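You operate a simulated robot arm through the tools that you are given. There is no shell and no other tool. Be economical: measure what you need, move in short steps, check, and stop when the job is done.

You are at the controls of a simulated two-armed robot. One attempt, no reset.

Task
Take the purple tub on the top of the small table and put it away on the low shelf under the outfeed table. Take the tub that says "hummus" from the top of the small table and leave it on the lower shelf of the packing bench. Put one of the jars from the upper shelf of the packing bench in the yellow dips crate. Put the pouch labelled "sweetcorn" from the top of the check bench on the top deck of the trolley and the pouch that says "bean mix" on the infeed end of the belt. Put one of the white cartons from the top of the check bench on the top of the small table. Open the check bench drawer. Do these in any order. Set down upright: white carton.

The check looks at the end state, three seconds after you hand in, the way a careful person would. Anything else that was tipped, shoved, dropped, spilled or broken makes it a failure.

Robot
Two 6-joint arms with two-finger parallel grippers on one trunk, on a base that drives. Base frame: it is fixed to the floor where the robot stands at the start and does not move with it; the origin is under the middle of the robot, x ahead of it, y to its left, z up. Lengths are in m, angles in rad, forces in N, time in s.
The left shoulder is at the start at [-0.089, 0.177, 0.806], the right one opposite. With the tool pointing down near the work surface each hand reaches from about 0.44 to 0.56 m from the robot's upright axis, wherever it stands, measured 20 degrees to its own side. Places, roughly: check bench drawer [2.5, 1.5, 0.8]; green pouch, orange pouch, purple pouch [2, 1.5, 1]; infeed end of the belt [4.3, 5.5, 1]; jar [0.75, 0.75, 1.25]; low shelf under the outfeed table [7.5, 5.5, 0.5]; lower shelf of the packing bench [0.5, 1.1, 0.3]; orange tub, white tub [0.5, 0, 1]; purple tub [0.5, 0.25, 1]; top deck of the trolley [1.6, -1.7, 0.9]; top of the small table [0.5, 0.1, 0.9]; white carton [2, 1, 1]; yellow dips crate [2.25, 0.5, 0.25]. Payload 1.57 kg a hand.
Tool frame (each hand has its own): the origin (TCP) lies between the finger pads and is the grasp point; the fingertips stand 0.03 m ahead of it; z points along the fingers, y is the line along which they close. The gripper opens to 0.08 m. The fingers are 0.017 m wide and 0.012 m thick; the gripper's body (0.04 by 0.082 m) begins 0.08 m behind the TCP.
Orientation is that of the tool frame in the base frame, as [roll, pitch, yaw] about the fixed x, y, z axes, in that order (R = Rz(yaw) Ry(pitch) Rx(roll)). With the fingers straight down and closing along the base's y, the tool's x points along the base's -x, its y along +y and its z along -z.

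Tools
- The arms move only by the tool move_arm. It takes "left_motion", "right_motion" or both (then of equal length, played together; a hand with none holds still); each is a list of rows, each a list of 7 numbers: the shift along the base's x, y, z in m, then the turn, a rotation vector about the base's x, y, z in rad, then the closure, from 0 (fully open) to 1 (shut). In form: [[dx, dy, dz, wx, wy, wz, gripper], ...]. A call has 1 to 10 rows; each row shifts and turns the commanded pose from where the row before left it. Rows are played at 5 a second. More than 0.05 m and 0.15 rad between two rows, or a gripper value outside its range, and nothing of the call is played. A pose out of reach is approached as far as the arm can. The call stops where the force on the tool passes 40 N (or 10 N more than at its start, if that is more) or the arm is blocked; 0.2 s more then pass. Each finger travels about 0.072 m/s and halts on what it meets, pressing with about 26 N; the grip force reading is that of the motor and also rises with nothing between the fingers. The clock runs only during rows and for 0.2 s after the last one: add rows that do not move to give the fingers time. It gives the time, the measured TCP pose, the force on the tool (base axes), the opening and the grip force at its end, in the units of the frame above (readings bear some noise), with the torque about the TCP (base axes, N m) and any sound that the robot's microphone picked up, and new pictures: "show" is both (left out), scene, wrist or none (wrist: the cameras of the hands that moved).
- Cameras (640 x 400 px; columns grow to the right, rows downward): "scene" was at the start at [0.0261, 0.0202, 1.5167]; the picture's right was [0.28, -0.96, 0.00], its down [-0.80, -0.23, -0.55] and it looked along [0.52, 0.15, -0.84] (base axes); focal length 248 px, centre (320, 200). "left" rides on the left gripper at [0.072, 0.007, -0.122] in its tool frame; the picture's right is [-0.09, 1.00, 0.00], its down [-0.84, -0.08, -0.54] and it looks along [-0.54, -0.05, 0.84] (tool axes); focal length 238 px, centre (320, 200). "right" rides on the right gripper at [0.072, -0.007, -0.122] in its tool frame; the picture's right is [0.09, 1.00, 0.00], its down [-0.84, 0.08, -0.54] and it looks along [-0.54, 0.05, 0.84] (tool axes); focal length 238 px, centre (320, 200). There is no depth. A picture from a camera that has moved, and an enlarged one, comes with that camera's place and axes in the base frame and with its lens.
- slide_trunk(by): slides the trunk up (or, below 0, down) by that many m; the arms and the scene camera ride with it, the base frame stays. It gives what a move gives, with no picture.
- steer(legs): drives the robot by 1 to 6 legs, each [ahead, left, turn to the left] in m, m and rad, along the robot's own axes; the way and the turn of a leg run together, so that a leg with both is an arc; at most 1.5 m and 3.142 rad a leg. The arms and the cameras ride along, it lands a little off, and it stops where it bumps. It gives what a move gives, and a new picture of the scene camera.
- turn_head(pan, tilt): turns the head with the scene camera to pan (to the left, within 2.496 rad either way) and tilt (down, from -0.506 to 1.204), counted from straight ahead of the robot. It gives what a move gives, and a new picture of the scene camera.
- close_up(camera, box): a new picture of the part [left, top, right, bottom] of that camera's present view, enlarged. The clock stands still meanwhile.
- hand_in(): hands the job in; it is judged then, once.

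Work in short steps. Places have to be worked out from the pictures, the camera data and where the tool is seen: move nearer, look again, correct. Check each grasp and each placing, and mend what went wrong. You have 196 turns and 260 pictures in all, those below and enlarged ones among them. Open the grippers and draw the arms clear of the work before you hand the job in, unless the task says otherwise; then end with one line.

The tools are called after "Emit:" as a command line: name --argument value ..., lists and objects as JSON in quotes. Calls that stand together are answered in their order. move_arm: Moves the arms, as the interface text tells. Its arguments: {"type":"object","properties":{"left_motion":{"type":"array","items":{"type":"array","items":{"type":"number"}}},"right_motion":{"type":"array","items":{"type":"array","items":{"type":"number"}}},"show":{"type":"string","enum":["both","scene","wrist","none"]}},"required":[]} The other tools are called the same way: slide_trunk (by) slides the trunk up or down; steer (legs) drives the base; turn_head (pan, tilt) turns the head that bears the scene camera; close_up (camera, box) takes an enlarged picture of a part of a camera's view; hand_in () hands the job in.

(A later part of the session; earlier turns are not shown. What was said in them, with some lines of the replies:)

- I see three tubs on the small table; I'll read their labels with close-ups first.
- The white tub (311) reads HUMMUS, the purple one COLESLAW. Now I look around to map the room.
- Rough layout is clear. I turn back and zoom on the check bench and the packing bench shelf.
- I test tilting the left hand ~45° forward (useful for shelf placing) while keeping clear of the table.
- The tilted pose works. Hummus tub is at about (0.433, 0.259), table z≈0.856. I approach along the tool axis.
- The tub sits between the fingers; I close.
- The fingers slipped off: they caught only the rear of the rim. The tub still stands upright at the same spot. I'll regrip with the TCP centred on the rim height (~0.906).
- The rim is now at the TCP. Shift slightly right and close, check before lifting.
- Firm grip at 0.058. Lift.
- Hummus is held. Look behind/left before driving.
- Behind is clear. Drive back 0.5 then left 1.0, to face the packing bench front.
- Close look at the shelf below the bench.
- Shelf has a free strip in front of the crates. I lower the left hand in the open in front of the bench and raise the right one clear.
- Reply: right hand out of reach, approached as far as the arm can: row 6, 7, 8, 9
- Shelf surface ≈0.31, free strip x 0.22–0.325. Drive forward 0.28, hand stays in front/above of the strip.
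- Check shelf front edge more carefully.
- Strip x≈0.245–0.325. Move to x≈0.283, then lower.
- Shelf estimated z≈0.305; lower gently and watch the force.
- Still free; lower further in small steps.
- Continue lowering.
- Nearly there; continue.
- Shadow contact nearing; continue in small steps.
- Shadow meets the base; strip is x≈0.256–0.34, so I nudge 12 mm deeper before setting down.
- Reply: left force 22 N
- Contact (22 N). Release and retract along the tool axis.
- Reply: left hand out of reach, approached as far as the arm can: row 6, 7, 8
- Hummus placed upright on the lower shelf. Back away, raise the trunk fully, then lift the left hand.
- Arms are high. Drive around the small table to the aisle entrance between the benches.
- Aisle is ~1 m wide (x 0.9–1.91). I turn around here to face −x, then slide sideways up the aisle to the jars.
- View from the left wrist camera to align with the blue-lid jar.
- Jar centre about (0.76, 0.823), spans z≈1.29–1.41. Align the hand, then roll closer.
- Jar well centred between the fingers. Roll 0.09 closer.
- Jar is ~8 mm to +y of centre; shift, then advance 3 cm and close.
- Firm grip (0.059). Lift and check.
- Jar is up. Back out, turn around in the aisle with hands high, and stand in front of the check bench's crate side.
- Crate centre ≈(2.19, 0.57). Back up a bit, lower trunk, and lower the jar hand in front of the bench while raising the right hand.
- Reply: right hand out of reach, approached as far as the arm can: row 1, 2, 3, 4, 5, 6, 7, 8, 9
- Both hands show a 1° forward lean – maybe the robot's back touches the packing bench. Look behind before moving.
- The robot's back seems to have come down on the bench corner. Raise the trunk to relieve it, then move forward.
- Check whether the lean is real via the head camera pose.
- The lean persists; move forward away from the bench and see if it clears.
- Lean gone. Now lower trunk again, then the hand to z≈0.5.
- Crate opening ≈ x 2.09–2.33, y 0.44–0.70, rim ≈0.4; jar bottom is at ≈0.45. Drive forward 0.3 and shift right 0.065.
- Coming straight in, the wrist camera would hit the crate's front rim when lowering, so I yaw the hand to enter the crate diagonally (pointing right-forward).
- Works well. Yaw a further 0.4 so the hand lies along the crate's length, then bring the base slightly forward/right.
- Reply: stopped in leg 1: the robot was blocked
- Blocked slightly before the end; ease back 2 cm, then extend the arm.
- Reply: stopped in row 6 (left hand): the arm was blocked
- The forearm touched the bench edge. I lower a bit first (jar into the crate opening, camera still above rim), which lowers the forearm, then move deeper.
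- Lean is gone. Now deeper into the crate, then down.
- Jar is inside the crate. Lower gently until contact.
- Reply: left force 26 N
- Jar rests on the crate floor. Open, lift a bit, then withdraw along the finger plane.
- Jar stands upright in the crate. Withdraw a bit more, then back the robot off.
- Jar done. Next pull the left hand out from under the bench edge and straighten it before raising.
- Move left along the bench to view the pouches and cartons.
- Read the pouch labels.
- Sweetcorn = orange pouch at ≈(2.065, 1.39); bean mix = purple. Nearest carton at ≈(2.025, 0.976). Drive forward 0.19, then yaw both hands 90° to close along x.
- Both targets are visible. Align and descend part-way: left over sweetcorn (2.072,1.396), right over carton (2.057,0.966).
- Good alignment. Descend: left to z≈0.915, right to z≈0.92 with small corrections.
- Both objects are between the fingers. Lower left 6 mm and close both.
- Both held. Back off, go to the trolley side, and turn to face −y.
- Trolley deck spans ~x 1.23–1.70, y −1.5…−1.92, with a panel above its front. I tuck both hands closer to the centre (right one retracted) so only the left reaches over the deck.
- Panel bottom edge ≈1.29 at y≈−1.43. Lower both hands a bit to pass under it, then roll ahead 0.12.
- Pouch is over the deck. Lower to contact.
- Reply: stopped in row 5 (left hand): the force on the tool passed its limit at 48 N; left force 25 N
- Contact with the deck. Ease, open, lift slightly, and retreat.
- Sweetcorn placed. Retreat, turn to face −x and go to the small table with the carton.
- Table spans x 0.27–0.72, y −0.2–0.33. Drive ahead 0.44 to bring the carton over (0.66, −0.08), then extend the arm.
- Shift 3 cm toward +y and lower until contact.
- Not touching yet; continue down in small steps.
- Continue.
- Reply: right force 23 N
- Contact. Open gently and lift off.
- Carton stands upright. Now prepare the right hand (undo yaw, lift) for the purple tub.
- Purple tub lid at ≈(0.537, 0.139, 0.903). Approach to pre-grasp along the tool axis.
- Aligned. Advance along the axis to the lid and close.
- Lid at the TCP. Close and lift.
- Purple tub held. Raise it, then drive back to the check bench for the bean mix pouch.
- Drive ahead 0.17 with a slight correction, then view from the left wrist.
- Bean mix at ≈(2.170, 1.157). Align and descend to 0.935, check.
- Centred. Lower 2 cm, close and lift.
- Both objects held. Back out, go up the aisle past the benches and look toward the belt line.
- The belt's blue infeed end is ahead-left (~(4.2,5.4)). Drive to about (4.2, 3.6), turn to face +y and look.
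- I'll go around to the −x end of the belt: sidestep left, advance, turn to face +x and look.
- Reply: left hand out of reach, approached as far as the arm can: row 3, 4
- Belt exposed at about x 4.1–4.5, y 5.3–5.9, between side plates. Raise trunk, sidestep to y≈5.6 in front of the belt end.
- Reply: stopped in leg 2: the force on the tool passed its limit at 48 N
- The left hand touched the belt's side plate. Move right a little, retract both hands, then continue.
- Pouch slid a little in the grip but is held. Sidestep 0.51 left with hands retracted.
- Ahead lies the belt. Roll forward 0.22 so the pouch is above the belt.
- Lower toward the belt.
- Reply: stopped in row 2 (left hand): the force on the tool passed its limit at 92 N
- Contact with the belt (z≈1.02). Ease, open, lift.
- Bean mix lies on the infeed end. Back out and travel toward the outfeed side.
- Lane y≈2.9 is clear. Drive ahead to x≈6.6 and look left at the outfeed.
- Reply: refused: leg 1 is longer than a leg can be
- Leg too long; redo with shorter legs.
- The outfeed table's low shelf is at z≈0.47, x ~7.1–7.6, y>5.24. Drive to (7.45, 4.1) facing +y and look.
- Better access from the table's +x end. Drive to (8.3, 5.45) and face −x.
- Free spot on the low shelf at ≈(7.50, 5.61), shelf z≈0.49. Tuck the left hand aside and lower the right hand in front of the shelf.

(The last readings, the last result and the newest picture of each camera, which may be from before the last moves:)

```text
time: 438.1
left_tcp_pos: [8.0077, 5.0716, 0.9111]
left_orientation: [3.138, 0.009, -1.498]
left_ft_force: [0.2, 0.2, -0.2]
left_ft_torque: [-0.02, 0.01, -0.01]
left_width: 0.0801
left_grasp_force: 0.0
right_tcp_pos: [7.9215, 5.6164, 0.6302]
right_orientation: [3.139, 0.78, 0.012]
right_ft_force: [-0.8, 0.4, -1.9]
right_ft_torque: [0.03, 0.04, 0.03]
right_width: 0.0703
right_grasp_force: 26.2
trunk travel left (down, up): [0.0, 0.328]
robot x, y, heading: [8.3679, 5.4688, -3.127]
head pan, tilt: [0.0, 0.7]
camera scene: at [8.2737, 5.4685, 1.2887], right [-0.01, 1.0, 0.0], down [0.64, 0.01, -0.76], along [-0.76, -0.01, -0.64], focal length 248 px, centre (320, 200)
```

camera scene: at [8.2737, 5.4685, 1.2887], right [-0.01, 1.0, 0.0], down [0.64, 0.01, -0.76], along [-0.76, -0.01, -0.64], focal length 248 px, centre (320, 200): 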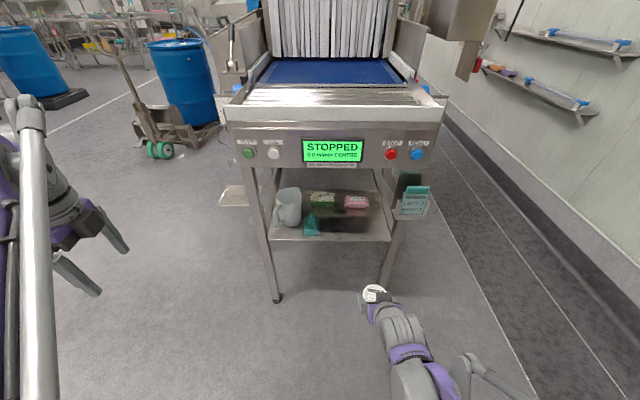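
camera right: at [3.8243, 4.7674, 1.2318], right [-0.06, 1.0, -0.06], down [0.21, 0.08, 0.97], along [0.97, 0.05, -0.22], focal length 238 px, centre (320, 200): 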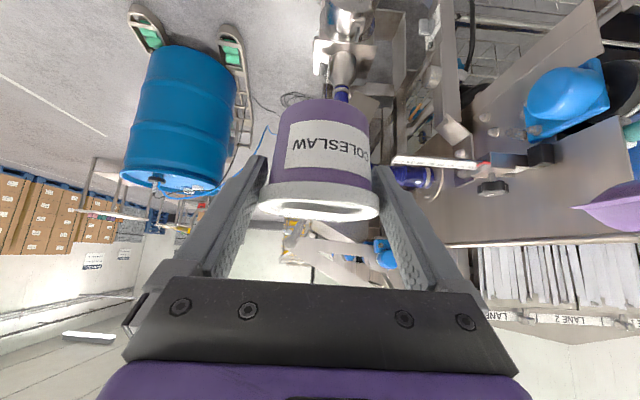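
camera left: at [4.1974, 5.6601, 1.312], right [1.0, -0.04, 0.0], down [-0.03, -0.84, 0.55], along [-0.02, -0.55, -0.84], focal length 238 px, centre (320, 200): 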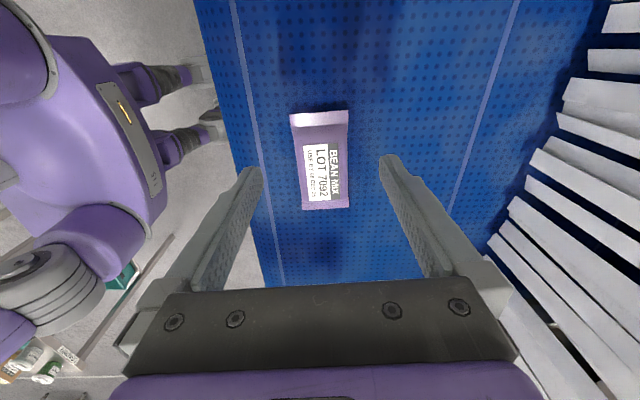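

Drive ahead 0.34 toward the shelf.

Emit:
steer --legs '[[0.34, 0.01, -0.014]]'

Emit:
close_up --camera "right" --box '[0, 0, 640, 400]'

```text
time: 440.3
left_tcp_pos: [7.6632, 5.0658, 0.9115]
left_orientation: [3.137, 0.009, -1.513]
left_ft_force: [0.1, 0.1, 0.9]
left_ft_torque: [0.04, 0.0, 0.01]
left_width: 0.08
left_grasp_force: 0.0
right_tcp_pos: [7.5841, 5.6118, 0.6306]
right_orientation: [3.139, 0.779, -0.005]
right_ft_force: [-0.6, -0.5, -2.0]
right_ft_torque: [0.04, -0.05, 0.0]
right_width: 0.0704
right_grasp_force: 26.2
trunk travel left (down, up): [0.0, 0.328]
robot x, y, heading: [8.0316, 5.4538, 3.136]
head pan, tilt: [0.0, 0.7]
camera scene: at [7.9348, 5.4583, 1.2887], right [0.0, 1.0, 0.0], down [0.64, 0.0, -0.76], along [-0.76, 0.0, -0.64], focal length 248 px, centre (320, 200)
```

scene: 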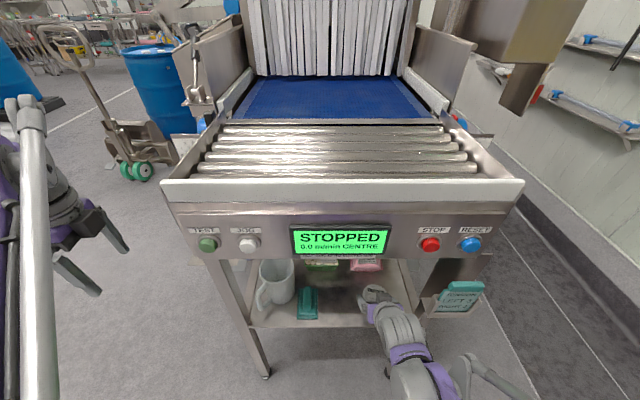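

```text
1.00 times, centred on (320, 200) of right (not enlarged: the box is as wide or as high as the picture)
camera zoom: at [7.7219, 5.6193, 0.6652], right [0.06, -1.0, -0.06], down [-0.21, -0.08, 0.97], along [-0.97, -0.05, -0.22], focal length 238 px, centre (320, 200)
```

zoom: 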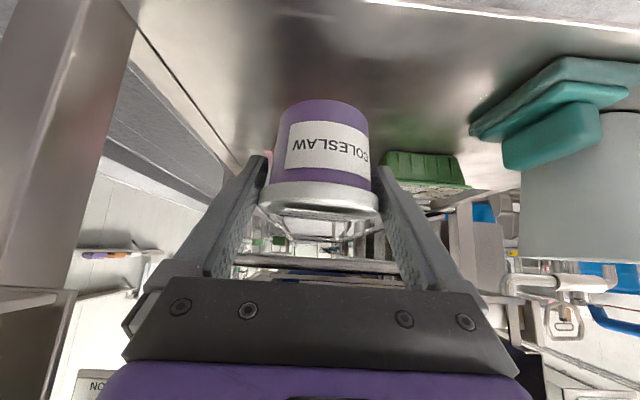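

Advance 7.5 cm and lower toward the shelf.

Emit:
move_arm --right_motion '[[-0.04, -0.005, 0, 0, 0, 0, 1], [-0.035, 0, 0, 0, 0, 0, 1], [0, 0, -0.03, 0, 0, 0, 1], [0, 0, -0.02, 0, 0, 0, 1], [0, 0, -0.008, 0, 0, 0, 1], [0, 0, 0, 0, 0, 0, 1]]' --show "wrist"

```text
time: 441.7
left_tcp_pos: [7.6636, 5.0671, 0.9114]
left_orientation: [3.139, 0.009, -1.514]
left_ft_force: [-0.7, -0.2, -0.4]
left_ft_torque: [-0.03, 0.0, -0.01]
left_width: 0.08
left_grasp_force: 0.1
right_tcp_pos: [7.5097, 5.6062, 0.5727]
right_orientation: [3.141, 0.782, -0.003]
right_ft_force: [0.1, -0.2, -1.7]
right_ft_torque: [-0.01, 0.03, 0.01]
right_width: 0.0704
right_grasp_force: 26.0
trunk travel left (down, up): [0.0, 0.328]
robot x, y, heading: [8.0329, 5.4568, 3.142]
head pan, tilt: [0.0, 0.7]
camera right: at [7.6468, 5.6138, 0.6068], right [0.06, -1.0, -0.06], down [-0.21, -0.08, 0.97], along [-0.98, -0.05, -0.22], focal length 238 px, centre (320, 200)
```

right: 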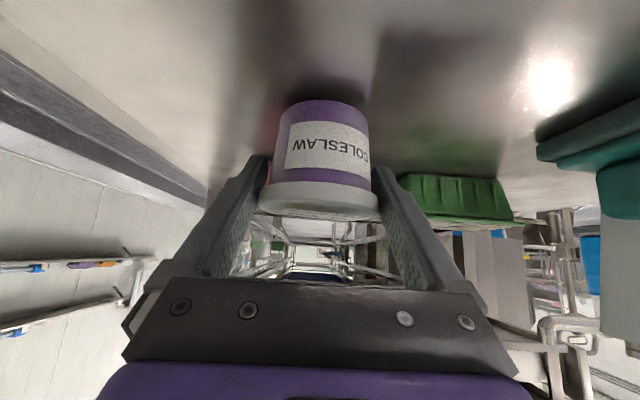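

Near the shelf. Lower in small steps.

Emit:
move_arm --right_motion '[[0, 0, -0.004, 0, 0, 0, 1], [0, 0, -0.004, 0, 0, 0, 1], [0, 0, -0.003, 0, 0, 0, 1], [0, 0, -0.003, 0, 0, 0, 1], [0, 0, -0.003, 0, 0, 0, 1], [0, 0, 0, 0, 0, 0, 1]]' --show "wrist"

```text
time: 443.1
left_tcp_pos: [7.6633, 5.0661, 0.912]
left_orientation: [3.137, 0.009, -1.513]
left_ft_force: [-0.6, 0.8, -0.8]
left_ft_torque: [0.01, 0.02, -0.03]
left_width: 0.0799
left_grasp_force: 0.0
right_tcp_pos: [7.5112, 5.6082, 0.557]
right_orientation: [3.139, 0.779, -0.003]
right_ft_force: [2.2, 3.8, 13.1]
right_ft_torque: [0.08, 0.39, -0.1]
right_width: 0.0613
right_grasp_force: 25.8
trunk travel left (down, up): [0.0, 0.328]
robot x, y, heading: [8.0331, 5.4582, 3.138]
head pan, tilt: [0.0, 0.7]
camera right: at [7.6478, 5.6148, 0.5907], right [0.06, -1.0, -0.06], down [-0.21, -0.08, 0.97], along [-0.98, -0.05, -0.22], focal length 238 px, centre (320, 200)
```

right: 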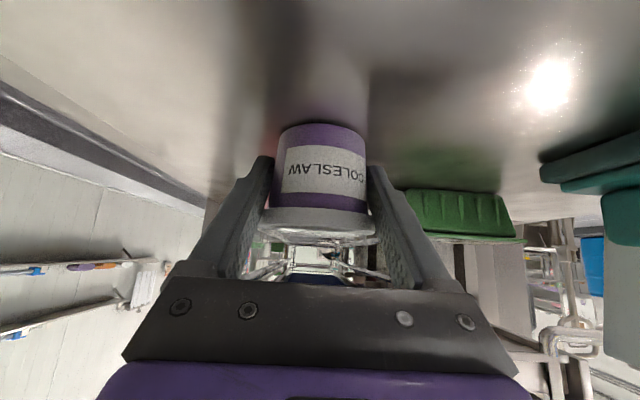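

Tub rests on the shelf (it slid up slightly in the grip). Open and retract along the tool axis.

Emit:
move_arm --right_motion '[[0, 0, 0.001, 0, 0, 0, 1], [0, 0, 0, 0, 0, 0, 0.4], [0, 0, 0, 0, 0, 0, 0], [0, 0, 0, 0, 0, 0, 0], [0, 0, 0, 0, 0, 0, 0], [0.015, 0, 0.015, 0, 0, 0, 0], [0.025, 0, 0.025, 0, 0, 0, 0], [0.03, 0, 0.02, 0, 0, 0, 0], [0, 0, 0, 0, 0, 0, 0]]' --show "wrist"

```text
time: 445.1
left_tcp_pos: [7.6629, 5.0662, 0.9117]
left_orientation: [3.138, 0.01, -1.512]
left_ft_force: [0.0, -0.4, 0.0]
left_ft_torque: [0.01, 0.0, 0.01]
left_width: 0.0799
left_grasp_force: 0.0
right_tcp_pos: [7.5801, 5.6068, 0.6178]
right_orientation: [3.139, 0.781, -0.004]
right_ft_force: [-0.4, -0.5, -0.1]
right_ft_torque: [-0.03, 0.01, -0.01]
right_width: 0.0801
right_grasp_force: 0.1
trunk travel left (down, up): [0.0, 0.328]
robot x, y, heading: [8.0278, 5.4561, 3.139]
head pan, tilt: [0.0, 0.7]
camera right: at [7.7173, 5.6141, 0.6517], right [0.06, -1.0, -0.06], down [-0.21, -0.08, 0.97], along [-0.98, -0.05, -0.22], focal length 238 px, centre (320, 200)
```

right: 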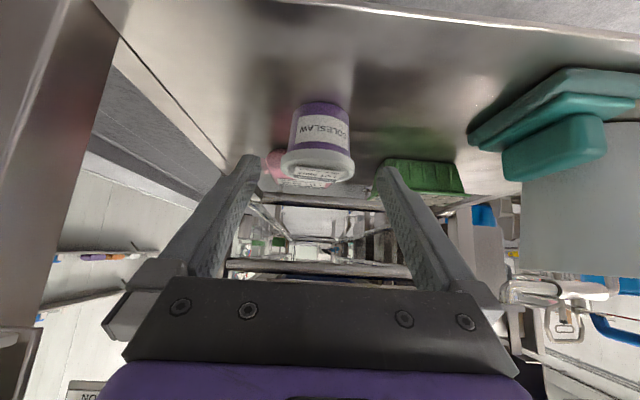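

Purple tub stands upright on the low shelf. Back out and head back toward the far side of the check bench for the drawer.

Emit:
steer --legs '[[-0.35, 0, 0], [0, 1.3, 0], [0, 1.3, 0], [1.45, 0, 0], [1.45, 0, 0], [1.45, 0, 0]]'

Emit:
turn_head --pan 0.45 --tilt 0.45

```text
time: 490.1
left_tcp_pos: [3.7032, 2.3749, 0.9122]
left_orientation: [3.138, 0.008, -1.478]
left_ft_force: [-0.2, 0.3, 0.2]
left_ft_torque: [-0.01, -0.03, 0.01]
left_width: 0.0802
left_grasp_force: 0.0
right_tcp_pos: [3.6014, 2.9132, 0.6182]
right_orientation: [3.14, 0.782, 0.032]
right_ft_force: [0.5, 0.7, -0.3]
right_ft_torque: [0.01, 0.03, 0.0]
right_width: 0.0799
right_grasp_force: 0.1
trunk travel left (down, up): [0.0, 0.328]
robot x, y, heading: [4.0559, 2.7797, -3.112]
head pan, tilt: [0.0, 0.7]
camera scene: at [3.9622, 2.7764, 1.2888], right [-0.03, 1.0, 0.0], down [0.64, 0.02, -0.76], along [-0.76, -0.02, -0.64], focal length 248 px, centre (320, 200)
```

scene: 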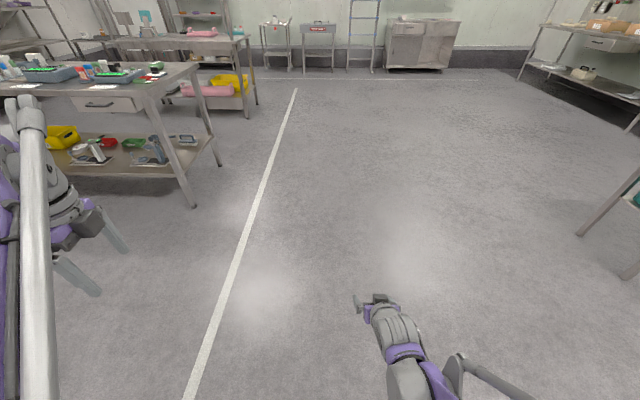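

```text
time: 491.0
left_tcp_pos: [3.7036, 2.3741, 0.913]
left_orientation: [3.138, 0.01, -1.479]
left_ft_force: [0.4, -0.4, 0.2]
left_ft_torque: [0.0, 0.0, 0.02]
left_width: 0.0799
left_grasp_force: 0.1
right_tcp_pos: [3.6021, 2.9124, 0.6177]
right_orientation: [3.14, 0.783, 0.031]
right_ft_force: [-0.2, -0.4, 0.2]
right_ft_torque: [-0.02, 0.0, 0.03]
right_width: 0.0803
right_grasp_force: 0.0
trunk travel left (down, up): [0.0, 0.328]
robot x, y, heading: [4.0569, 2.7791, -3.111]
head pan, tilt: [0.45, 0.45]
camera scene: at [3.9658, 2.7366, 1.3109], right [-0.46, 0.89, 0.0], down [0.39, 0.2, -0.9], along [-0.8, -0.42, -0.44], focal length 248 px, centre (320, 200)
```

scene: 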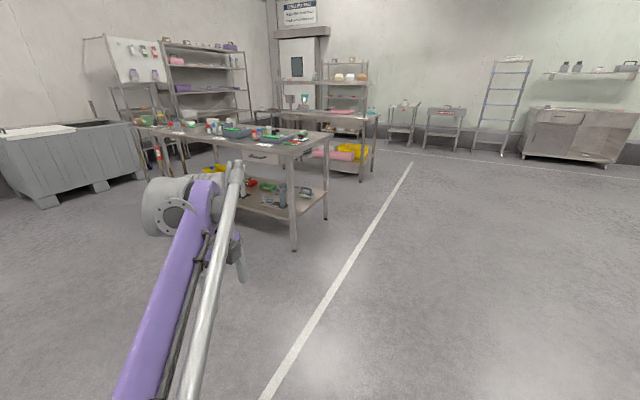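

Emit:
close_up --camera "scene" --box '[130, 110, 350, 240]'

```text
2.91 times, centred on (240, 175) of scene
camera zoom: at [3.9658, 2.7366, 1.3109], right [-0.46, 0.89, 0.0], down [0.39, 0.2, -0.9], along [-0.8, -0.42, -0.44], focal length 722 px, centre (553, 273)
```

zoom: 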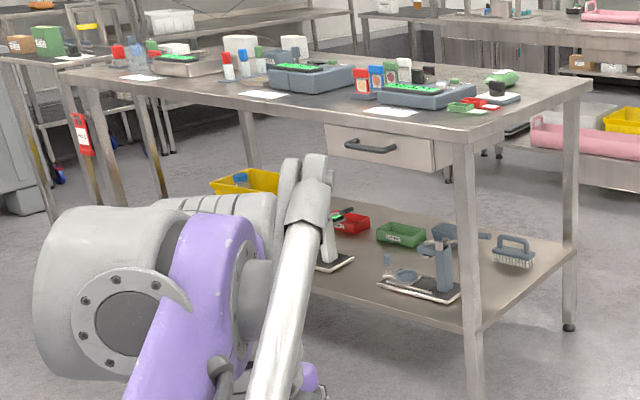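

The drawer has a bar handle on the +x face at ≈(2.58, 1.47, 0.785). I'll turn the left hand horizontal with fingers closing vertically (test here in free space).

Emit:
move_arm --left_motion '[[0, 0.02, -0.01, 0, 0.14, 0, 0], [0, 0.02, -0.01, 0, 0.14, 0, 0], [0, 0.02, -0.01, 0, 0.14, 0, 0], [0, 0.02, -0.01, 0, 0.14, 0, 0], [0, 0.02, -0.01, 0, 0.14, 0, 0], [-0.01, 0.02, -0.01, 0, 0.14, 0, 0], [-0.02, 0.02, -0.01, 0, 0.14, 0, 0], [-0.02, 0.02, -0.01, 0, 0.14, 0, 0], [-0.02, 0.02, -0.01, 0, 0.14, 0, 0], [-0.02, 0.02, -0.01, 0, 0.14, 0, 0]]' --right_motion '[[0.01, 0.01, 0, 0, 0, 0, 0], [0.01, 0.01, 0, 0, 0, 0, 0], [0.01, 0.01, 0, 0, 0, 0, 0], [0, 0.01, 0, 0, 0, 0, 0], [0, 0, 0, 0, 0, 0, 0], [0, 0, 0, 0, 0, 0, 0], [0, 0, 0, 0, 0, 0, 0], [0, 0, 0, 0, 0, 0, 0], [0, 0, 0, 0, 0, 0, 0], [0, 0, 0, 0, 0, 0, 0]]' --show "scene"

```text
time: 493.2
left_tcp_pos: [3.612, 2.5789, 0.8119]
left_orientation: [1.821, 0.096, -1.545]
left_ft_force: [-0.2, 0.1, 0.4]
left_ft_torque: [-0.01, 0.05, 0.0]
left_width: 0.0797
left_grasp_force: 0.1
left hand out of reach, approached as far as the arm can: row 10
right_tcp_pos: [3.6313, 2.9533, 0.6175]
right_orientation: [3.14, 0.782, 0.031]
right_ft_force: [0.6, 0.0, 0.1]
right_ft_torque: [0.0, 0.0, 0.0]
right_width: 0.0798
right_grasp_force: 0.1
trunk travel left (down, up): [0.0, 0.328]
robot x, y, heading: [4.0537, 2.7795, -3.114]
head pan, tilt: [0.45, 0.45]
camera scene: at [3.9655, 2.7366, 1.3109], right [-0.46, 0.89, 0.0], down [0.39, 0.2, -0.9], along [-0.8, -0.42, -0.44], focal length 248 px, centre (320, 200)
```

scene: 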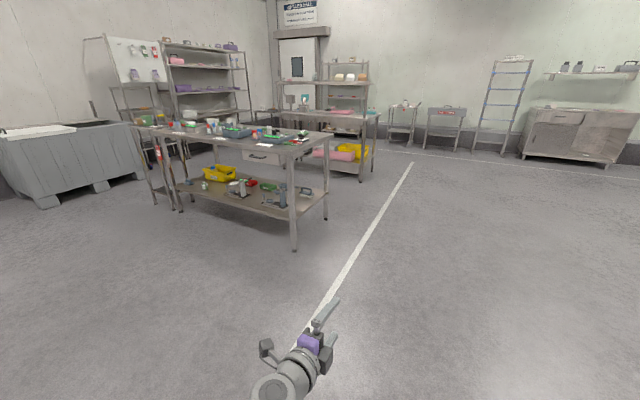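

Hand is nearly horizontal. Drive to in front of the drawer: ahead 0.7, then left 1.11.

Emit:
steer --legs '[[0.7, 0, -0.028], [0, 1.11, 0]]'

Emit:
turn_head --pan 0.25 --tilt 0.6

Emit:
close_up --camera "left" --box '[0, 0, 640, 400]'

```text
time: 506.7
left_tcp_pos: [2.9132, 1.4691, 0.8127]
left_orientation: [1.82, 0.098, -1.574]
left_ft_force: [0.5, 0.2, -0.6]
left_ft_torque: [0.0, 0.01, -0.01]
left_width: 0.0799
left_grasp_force: 0.0
right_tcp_pos: [2.9441, 1.842, 0.6172]
right_orientation: [3.139, 0.783, 0.004]
right_ft_force: [-0.2, -0.4, -0.1]
right_ft_torque: [0.01, 0.0, -0.02]
right_width: 0.0798
right_grasp_force: 0.1
trunk travel left (down, up): [0.0, 0.328]
robot x, y, heading: [3.3576, 1.6543, -3.139]
head pan, tilt: [0.45, 0.45]
camera scene: at [3.2705, 1.6158, 1.311], right [-0.44, 0.9, 0.0], down [0.39, 0.19, -0.9], along [-0.81, -0.39, -0.44], focal length 248 px, centre (320, 200)
```

scene: 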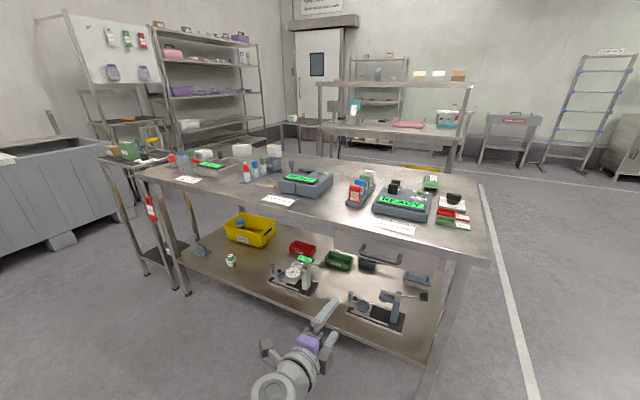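

```text
time: 507.4
left_tcp_pos: [2.9135, 1.4682, 0.8128]
left_orientation: [1.82, 0.098, -1.577]
left_ft_force: [0.0, 0.9, -0.2]
left_ft_torque: [-0.02, -0.02, 0.01]
left_width: 0.0801
left_grasp_force: 0.2
right_tcp_pos: [2.9431, 1.8412, 0.6172]
right_orientation: [3.14, 0.783, 0.004]
right_ft_force: [0.4, 1.0, -0.2]
right_ft_torque: [-0.01, -0.01, 0.0]
right_width: 0.0801
right_grasp_force: 0.1
trunk travel left (down, up): [0.0, 0.328]
robot x, y, heading: [3.3611, 1.6551, -3.138]
head pan, tilt: [0.25, 0.6]
camera scene: at [3.2675, 1.634, 1.2974], right [-0.25, 0.97, 0.0], down [0.55, 0.14, -0.83], along [-0.8, -0.21, -0.56], focal length 248 px, centre (320, 200)
```

scene: 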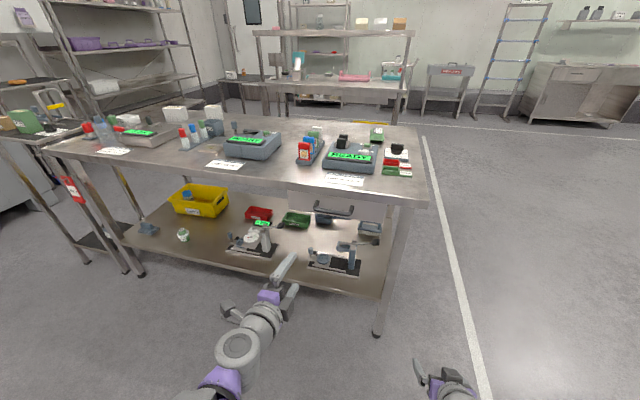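

```text
1.00 times, centred on (320, 200) of left (not enlarged: the box is as wide or as high as the picture)
camera zoom: at [3.0302, 1.3927, 0.8414], right [-0.25, 0.0, 0.97], down [0.55, 0.82, 0.14], along [-0.8, 0.57, -0.2], focal length 238 px, centre (320, 200)
```

zoom: 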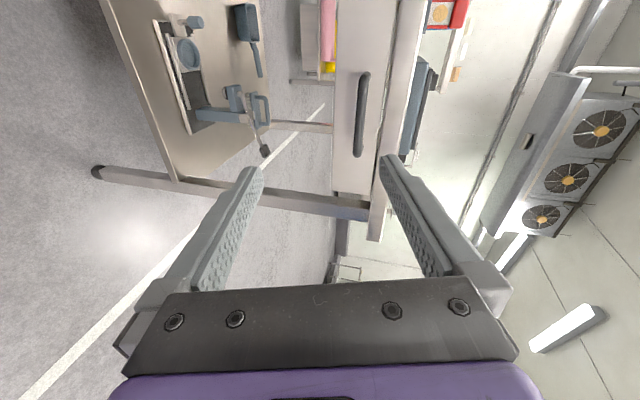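

Handle located at ≈(2.613, 1.504, 0.807). Align y, part-close the fingers, and roll in.

Emit:
move_arm --left_motion '[[0, 0.018, 0, 0, 0, 0, 0.2], [0, 0.018, 0, 0, 0, 0, 0.35], [0, 0, 0, 0, 0, 0, 0.35]]' --show "none"

Emit:
steer --legs '[[0.22, 0, 0]]'

Emit:
close_up --camera "left" --box '[0, 0, 640, 400]'

```text
time: 508.2
left_tcp_pos: [2.9125, 1.5047, 0.8123]
left_orientation: [1.815, 0.099, -1.578]
left_ft_force: [-0.7, 0.1, -0.7]
left_ft_torque: [0.01, -0.02, -0.02]
left_width: 0.052
left_grasp_force: 0.0
right_tcp_pos: [2.9433, 1.8408, 0.616]
right_orientation: [3.142, 0.782, 0.004]
right_ft_force: [0.6, 0.2, -0.8]
right_ft_torque: [-0.02, 0.0, -0.01]
right_width: 0.0799
right_grasp_force: 0.1
trunk travel left (down, up): [0.0, 0.328]
robot x, y, heading: [3.3617, 1.6588, -3.137]
head pan, tilt: [0.25, 0.6]
```

```text
time: 509.9
left_tcp_pos: [2.6931, 1.5043, 0.8132]
left_orientation: [1.816, 0.098, -1.577]
left_ft_force: [0.2, 0.1, 0.3]
left_ft_torque: [0.0, -0.01, 0.0]
left_width: 0.0519
left_grasp_force: 0.0
right_tcp_pos: [2.7249, 1.8411, 0.616]
right_orientation: [3.141, 0.781, 0.002]
right_ft_force: [-0.2, -0.6, 0.3]
right_ft_torque: [-0.01, 0.01, 0.01]
right_width: 0.0797
right_grasp_force: 0.2
trunk travel left (down, up): [0.0, 0.328]
robot x, y, heading: [3.1415, 1.6532, -3.135]
head pan, tilt: [0.25, 0.6]
camera scene: at [3.0476, 1.6332, 1.2974], right [-0.25, 0.97, 0.0], down [0.55, 0.14, -0.82], along [-0.8, -0.21, -0.57], focal length 248 px, centre (320, 200)
```

scene: 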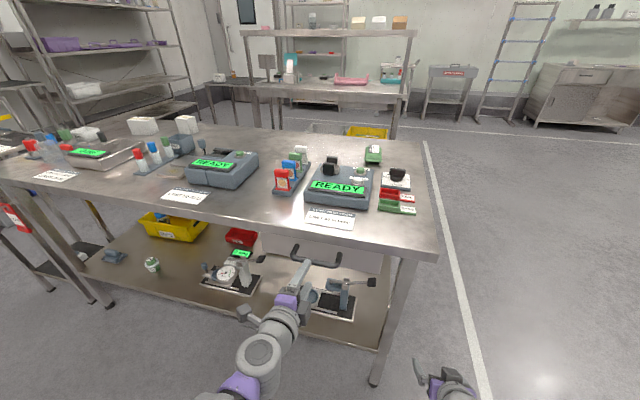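

```text
1.00 times, centred on (320, 200) of left (not enlarged: the box is as wide or as high as the picture)
camera zoom: at [2.8105, 1.4277, 0.8406], right [-0.24, 0.0, 0.97], down [0.55, 0.82, 0.14], along [-0.8, 0.57, -0.2], focal length 238 px, centre (320, 200)
```

zoom: 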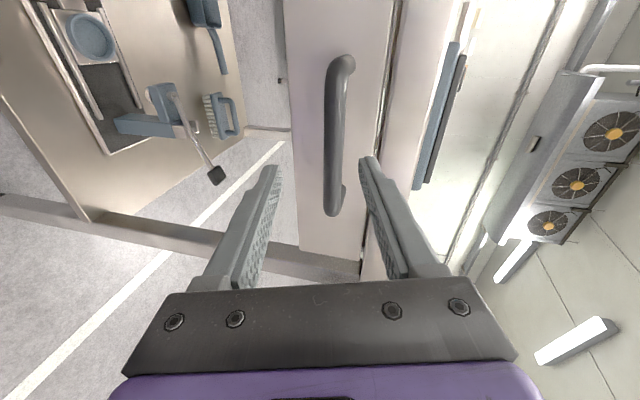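

Bar at ≈(2.60, 1.506, 0.803). Advance the hand horizontally 8 cm.

Emit:
move_arm --left_motion '[[-0.03, 0, -0.003, 0, 0, 0, 0.35], [-0.03, 0, -0.003, 0, 0, 0, 0.35], [-0.02, 0, 0, 0, 0, 0, 0.35], [0, 0, 0, 0, 0, 0, 0.35]]' --show "both"

```text
time: 510.7
left_tcp_pos: [2.6257, 1.5045, 0.8077]
left_orientation: [1.814, 0.096, -1.576]
left_ft_force: [8.8, -0.4, 3.0]
left_ft_torque: [0.01, 0.39, 0.03]
left_width: 0.0528
left_grasp_force: 0.4
right_tcp_pos: [2.7249, 1.8408, 0.6171]
right_orientation: [3.141, 0.782, 0.004]
right_ft_force: [-0.7, -0.2, -0.2]
right_ft_torque: [0.01, 0.02, -0.02]
right_width: 0.0802
right_grasp_force: 0.1
trunk travel left (down, up): [0.0, 0.328]
robot x, y, heading: [3.1414, 1.6539, -3.137]
head pan, tilt: [0.25, 0.6]
stopped in row 3 (left hand): the force on the tool passed its limit at 73 N (the readings are from after the stop); the commanded pose is now the measured one
camera scene: at [3.0491, 1.6332, 1.2975], right [-0.25, 0.97, 0.0], down [0.55, 0.14, -0.83], along [-0.8, -0.21, -0.56], focal length 248 px, centre (320, 200)
camera left: at [2.7429, 1.4277, 0.8348], right [-0.24, 0.0, 0.97], down [0.55, 0.82, 0.14], along [-0.8, 0.57, -0.2], focal length 238 px, centre (320, 200)
```

scene: 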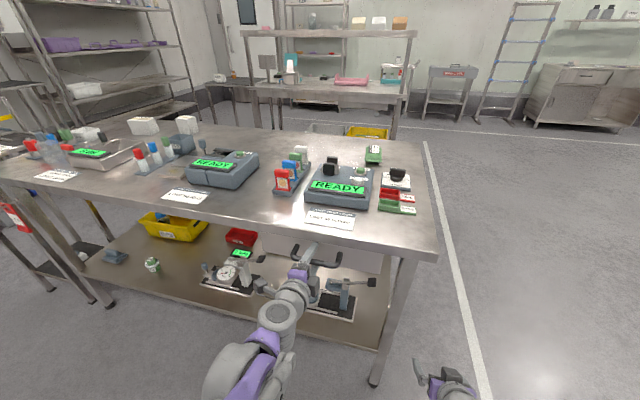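
left: 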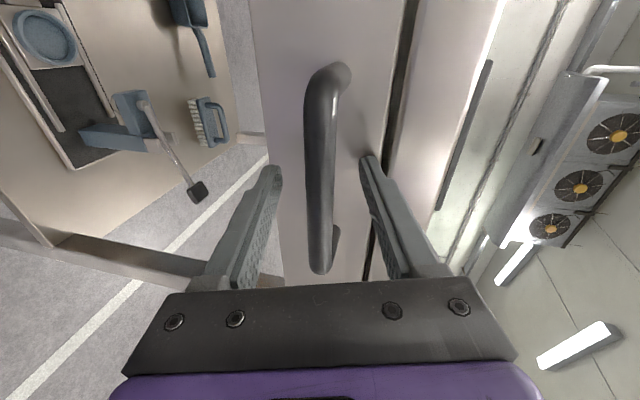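

The bar lies between the fingers at the TCP, tips touching the drawer face. Ease back 4 mm and close.

Emit:
move_arm --left_motion '[[0.005, 0, 0, 0, 0, 0, 0.35], [0, 0, 0, 0, 0, 0, 0.7], [0, 0, 0, 0, 0, 0, 1], [0, 0, 0, 0, 0, 0, 1], [0, 0, 0, 0, 0, 0, 1]]' --show "wrist"

```text
time: 511.9
left_tcp_pos: [2.629, 1.5038, 0.8078]
left_orientation: [1.813, 0.096, -1.577]
left_ft_force: [-3.7, -2.2, 23.7]
left_ft_torque: [-0.58, -0.1, -0.28]
left_width: 0.0173
left_grasp_force: 32.3
right_tcp_pos: [2.7238, 1.8398, 0.6167]
right_orientation: [3.141, 0.781, 0.004]
right_ft_force: [0.1, 0.1, -0.2]
right_ft_torque: [0.01, -0.01, -0.01]
right_width: 0.0798
right_grasp_force: 0.0
trunk travel left (down, up): [0.0, 0.328]
robot x, y, heading: [3.1428, 1.6524, -3.138]
head pan, tilt: [0.25, 0.6]
camera left: at [2.747, 1.4279, 0.8354], right [-0.24, 0.0, 0.97], down [0.55, 0.82, 0.14], along [-0.8, 0.57, -0.2], focal length 238 px, centre (320, 200)
```

left: 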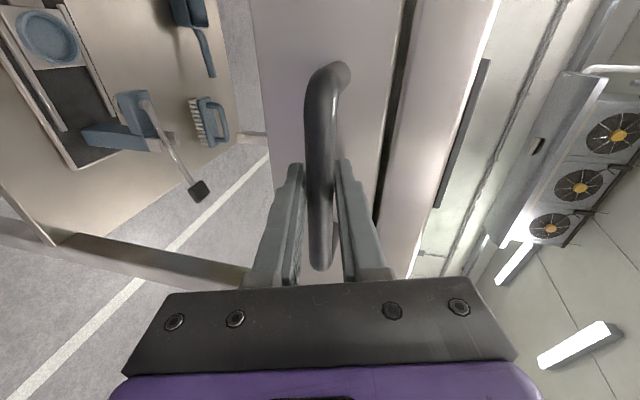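

Bar is gripped. Relieve the vertical load a little and pull with the arm.

Emit:
move_arm --left_motion '[[0, 0, 0.003, 0, 0, 0, 1], [0.01, 0, 0, 0, 0, 0, 1], [0.015, 0, 0, 0, 0, 0, 1], [0.015, 0, 0, 0, 0, 0, 1], [0, 0, 0, 0, 0, 0, 1]]' --show "wrist"

```text
time: 513.0
left_tcp_pos: [2.6693, 1.5054, 0.8067]
left_orientation: [1.816, 0.095, -1.579]
left_ft_force: [1.3, -1.7, -17.6]
left_ft_torque: [-0.65, 0.14, -0.14]
left_width: 0.0176
left_grasp_force: 32.7
right_tcp_pos: [2.724, 1.8412, 0.6166]
right_orientation: [-3.141, 0.781, 0.006]
right_ft_force: [-0.4, 0.5, -0.8]
right_ft_torque: [0.01, 0.0, 0.01]
right_width: 0.0801
right_grasp_force: 0.1
trunk travel left (down, up): [0.0, 0.328]
robot x, y, heading: [3.146, 1.6551, -3.135]
head pan, tilt: [0.25, 0.6]
stopped in row 5 (left hand): the force on the tool passed its limit at 42 N (the readings are from after the stop); the commanded pose is now the measured one
camera left: at [2.7865, 1.4277, 0.8359], right [-0.24, 0.0, 0.97], down [0.55, 0.82, 0.13], along [-0.8, 0.57, -0.2], focal length 238 px, centre (320, 200)
```

left: 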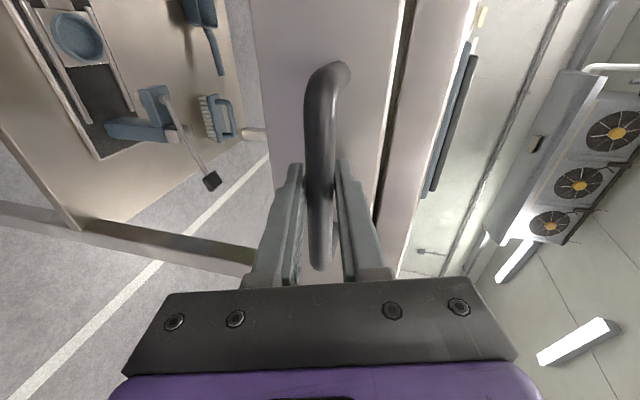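

The drawer follows (4 cm). Ease z by 1–2 mm and pull by driving back.

Emit:
move_arm --left_motion '[[0, 0, -0.001, 0, 0, 0, 1], [0.01, 0, 0, 0, 0, 0, 1], [0.01, 0, 0, 0, 0, 0, 1]]' --show "none"

Emit:
steer --legs '[[-0.1, 0, 0]]'

```text
time: 513.8
left_tcp_pos: [2.6897, 1.5043, 0.8075]
left_orientation: [1.814, 0.099, -1.578]
left_ft_force: [0.6, -1.2, -1.2]
left_ft_torque: [-0.62, -0.01, -0.27]
left_width: 0.0172
left_grasp_force: 31.9
right_tcp_pos: [2.7245, 1.8397, 0.6164]
right_orientation: [3.14, 0.782, 0.003]
right_ft_force: [-0.3, -0.7, -1.2]
right_ft_torque: [0.01, -0.01, 0.01]
right_width: 0.08
right_grasp_force: 0.1
trunk travel left (down, up): [0.0, 0.328]
robot x, y, heading: [3.1459, 1.6562, -3.136]
head pan, tilt: [0.25, 0.6]
```

```text
time: 514.9
left_tcp_pos: [2.7903, 1.5049, 0.8079]
left_orientation: [1.814, 0.099, -1.579]
left_ft_force: [-1.2, -7.1, -0.6]
left_ft_torque: [-0.57, 0.0, -0.07]
left_width: 0.0172
left_grasp_force: 32.5
right_tcp_pos: [2.8235, 1.8412, 0.6168]
right_orientation: [3.141, 0.781, 0.004]
right_ft_force: [0.0, 0.4, -0.2]
right_ft_torque: [-0.02, 0.02, 0.01]
right_width: 0.0802
right_grasp_force: 0.1
trunk travel left (down, up): [0.0, 0.328]
robot x, y, heading: [3.242, 1.6555, -3.137]
head pan, tilt: [0.25, 0.6]
camera scene: at [3.1477, 1.633, 1.2974], right [-0.25, 0.97, 0.0], down [0.55, 0.14, -0.82], along [-0.8, -0.21, -0.57], focal length 248 px, centre (320, 200)
```

scene: 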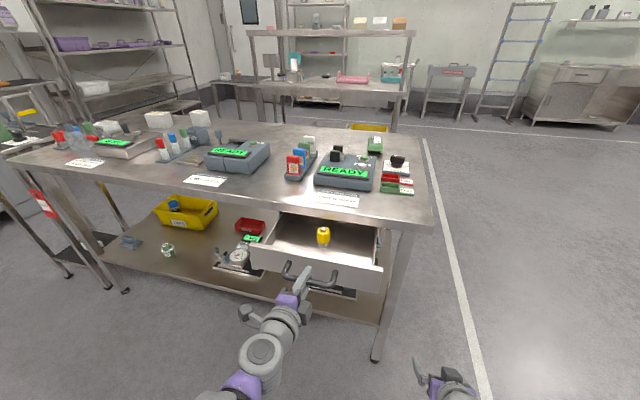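

The drawer is open ~16 cm. Pull a further 0.1 for a clearly open drawer.

Emit:
steer --legs '[[-0.1, 0, 0]]'

```text
time: 516.0
left_tcp_pos: [2.8514, 1.5057, 0.8091]
left_orientation: [1.812, 0.091, -1.579]
left_ft_force: [-2.2, 0.5, 26.6]
left_ft_torque: [-0.62, 0.26, -0.25]
left_width: 0.0169
left_grasp_force: 32.4
right_tcp_pos: [2.8891, 1.8416, 0.6167]
right_orientation: [3.141, 0.781, 0.002]
right_ft_force: [0.1, 0.9, 0.0]
right_ft_torque: [0.05, -0.01, -0.05]
right_width: 0.08
right_grasp_force: 0.1
trunk travel left (down, up): [0.0, 0.328]
robot x, y, heading: [3.3088, 1.6572, -3.135]
head pan, tilt: [0.25, 0.6]
stopped in leg 1: the force on the tool passed its limit at 72 N (the readings are from after the stop); the commanded pose is now the measured one
camera scene: at [3.2129, 1.6345, 1.2975], right [-0.25, 0.97, 0.0], down [0.55, 0.14, -0.83], along [-0.8, -0.21, -0.56], focal length 248 px, centre (320, 200)
```

scene: 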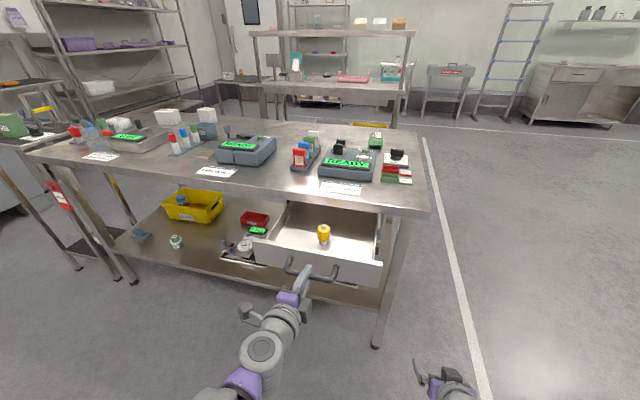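

Drawer at its stop (~22 cm open). Release and withdraw straight back.

Emit:
move_arm --left_motion '[[0, 0, -0.001, 0, 0, 0, 0.7], [0, 0, 0, 0, 0, 0, 0.35], [0, 0, 0, 0, 0, 0, 0.35], [0, 0, 0, 0, 0, 0, 0.35]]' --show "none"

Emit:
steer --legs '[[-0.25, 0, 0]]'

```text
time: 517.0
left_tcp_pos: [2.8524, 1.5059, 0.808]
left_orientation: [1.814, 0.096, -1.577]
left_ft_force: [-0.3, -0.3, -0.2]
left_ft_torque: [-0.02, 0.02, -0.01]
left_width: 0.052
left_grasp_force: 0.1
right_tcp_pos: [2.8875, 1.8418, 0.6161]
right_orientation: [-3.14, 0.779, 0.005]
right_ft_force: [0.3, 0.0, 0.1]
right_ft_torque: [-0.01, 0.01, -0.01]
right_width: 0.0802
right_grasp_force: 0.1
trunk travel left (down, up): [0.0, 0.328]
robot x, y, heading: [3.3079, 1.6557, -3.14]
head pan, tilt: [0.25, 0.6]
```

```text
time: 518.8
left_tcp_pos: [3.0979, 1.506, 0.8087]
left_orientation: [1.813, 0.094, -1.579]
left_ft_force: [0.5, -0.1, 0.9]
left_ft_torque: [-0.02, 0.01, 0.01]
left_width: 0.0521
left_grasp_force: 0.1
right_tcp_pos: [3.1352, 1.8434, 0.617]
right_orientation: [-3.141, 0.782, 0.003]
right_ft_force: [0.2, 0.0, -0.4]
right_ft_torque: [0.0, 0.01, -0.03]
right_width: 0.0801
right_grasp_force: 0.1
trunk travel left (down, up): [0.0, 0.328]
robot x, y, heading: [3.5555, 1.6557, -3.144]
head pan, tilt: [0.25, 0.6]
camera scene: at [3.4595, 1.6346, 1.2974], right [-0.25, 0.97, 0.0], down [0.55, 0.14, -0.83], along [-0.8, -0.21, -0.56], focal length 248 px, centre (320, 200)
```

scene: 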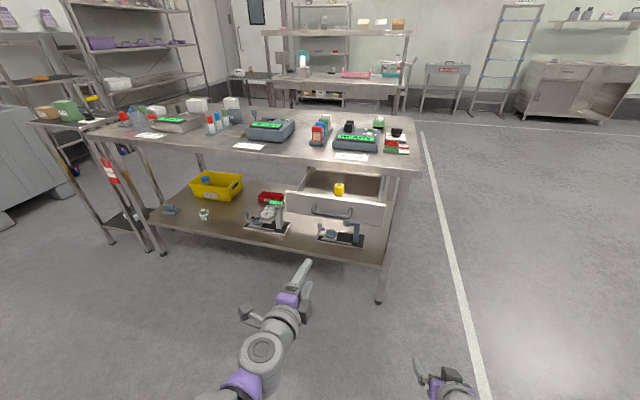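

All tasks appear done. Open the left gripper fully and do a last distant check of the other placements.

Emit:
move_arm --left_motion '[[0.02, 0, 0, 0, 0, 0, 0], [0, 0, 0, 0, 0, 0, 0]]' --show "none"

Emit:
close_up --camera "scene" --box '[0, 30, 260, 200]'

Emit:
close_up --camera "scene" --box '[220, 0, 440, 230]'

```text
time: 519.4
left_tcp_pos: [3.1191, 1.5062, 0.8095]
left_orientation: [1.814, 0.095, -1.58]
left_ft_force: [0.5, 0.4, -0.4]
left_ft_torque: [-0.03, 0.03, 0.03]
left_width: 0.0802
left_grasp_force: 0.1
right_tcp_pos: [3.1352, 1.843, 0.616]
right_orientation: [3.142, 0.78, 0.003]
right_ft_force: [-1.1, 0.3, 0.3]
right_ft_torque: [0.02, 0.02, -0.02]
right_width: 0.0799
right_grasp_force: 0.0
trunk travel left (down, up): [0.0, 0.328]
robot x, y, heading: [3.556, 1.6558, -3.144]
head pan, tilt: [0.25, 0.6]
```

```text
2.35 times, centred on (130, 115) of scene
camera zoom: at [3.459, 1.6346, 1.2974], right [-0.25, 0.97, 0.0], down [0.55, 0.14, -0.83], along [-0.8, -0.21, -0.56], focal length 584 px, centre (767, 400)
```

zoom: 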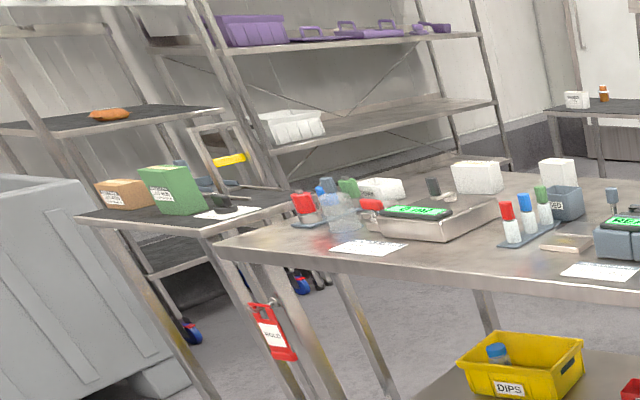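

```text
1.74 times, centred on (330, 115) of scene
camera zoom: at [3.459, 1.6346, 1.2974], right [-0.25, 0.97, 0.0], down [0.55, 0.14, -0.83], along [-0.8, -0.21, -0.56], focal length 431 px, centre (303, 348)
```

zoom: 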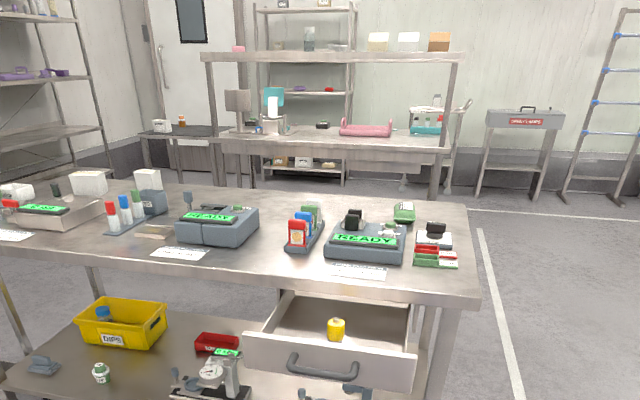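

The pictures show sweetcorn on the trolley, the carton upright on the small table, the jar in the dips crate, the drawer open and nothing disturbed; the hands are clear, so I hand in.

Emit:
hand_in

```text
The job is handed in.
```

I finished all seven items and handed the job in. The hummus and purple tubs, the jar, both pouches and the white carton (upright) are in their places, the check bench drawer is open to its stop at about 22 cm, and I saw nothing tipped or knocked over despite a few light bumps against the benches and the belt's side plate.
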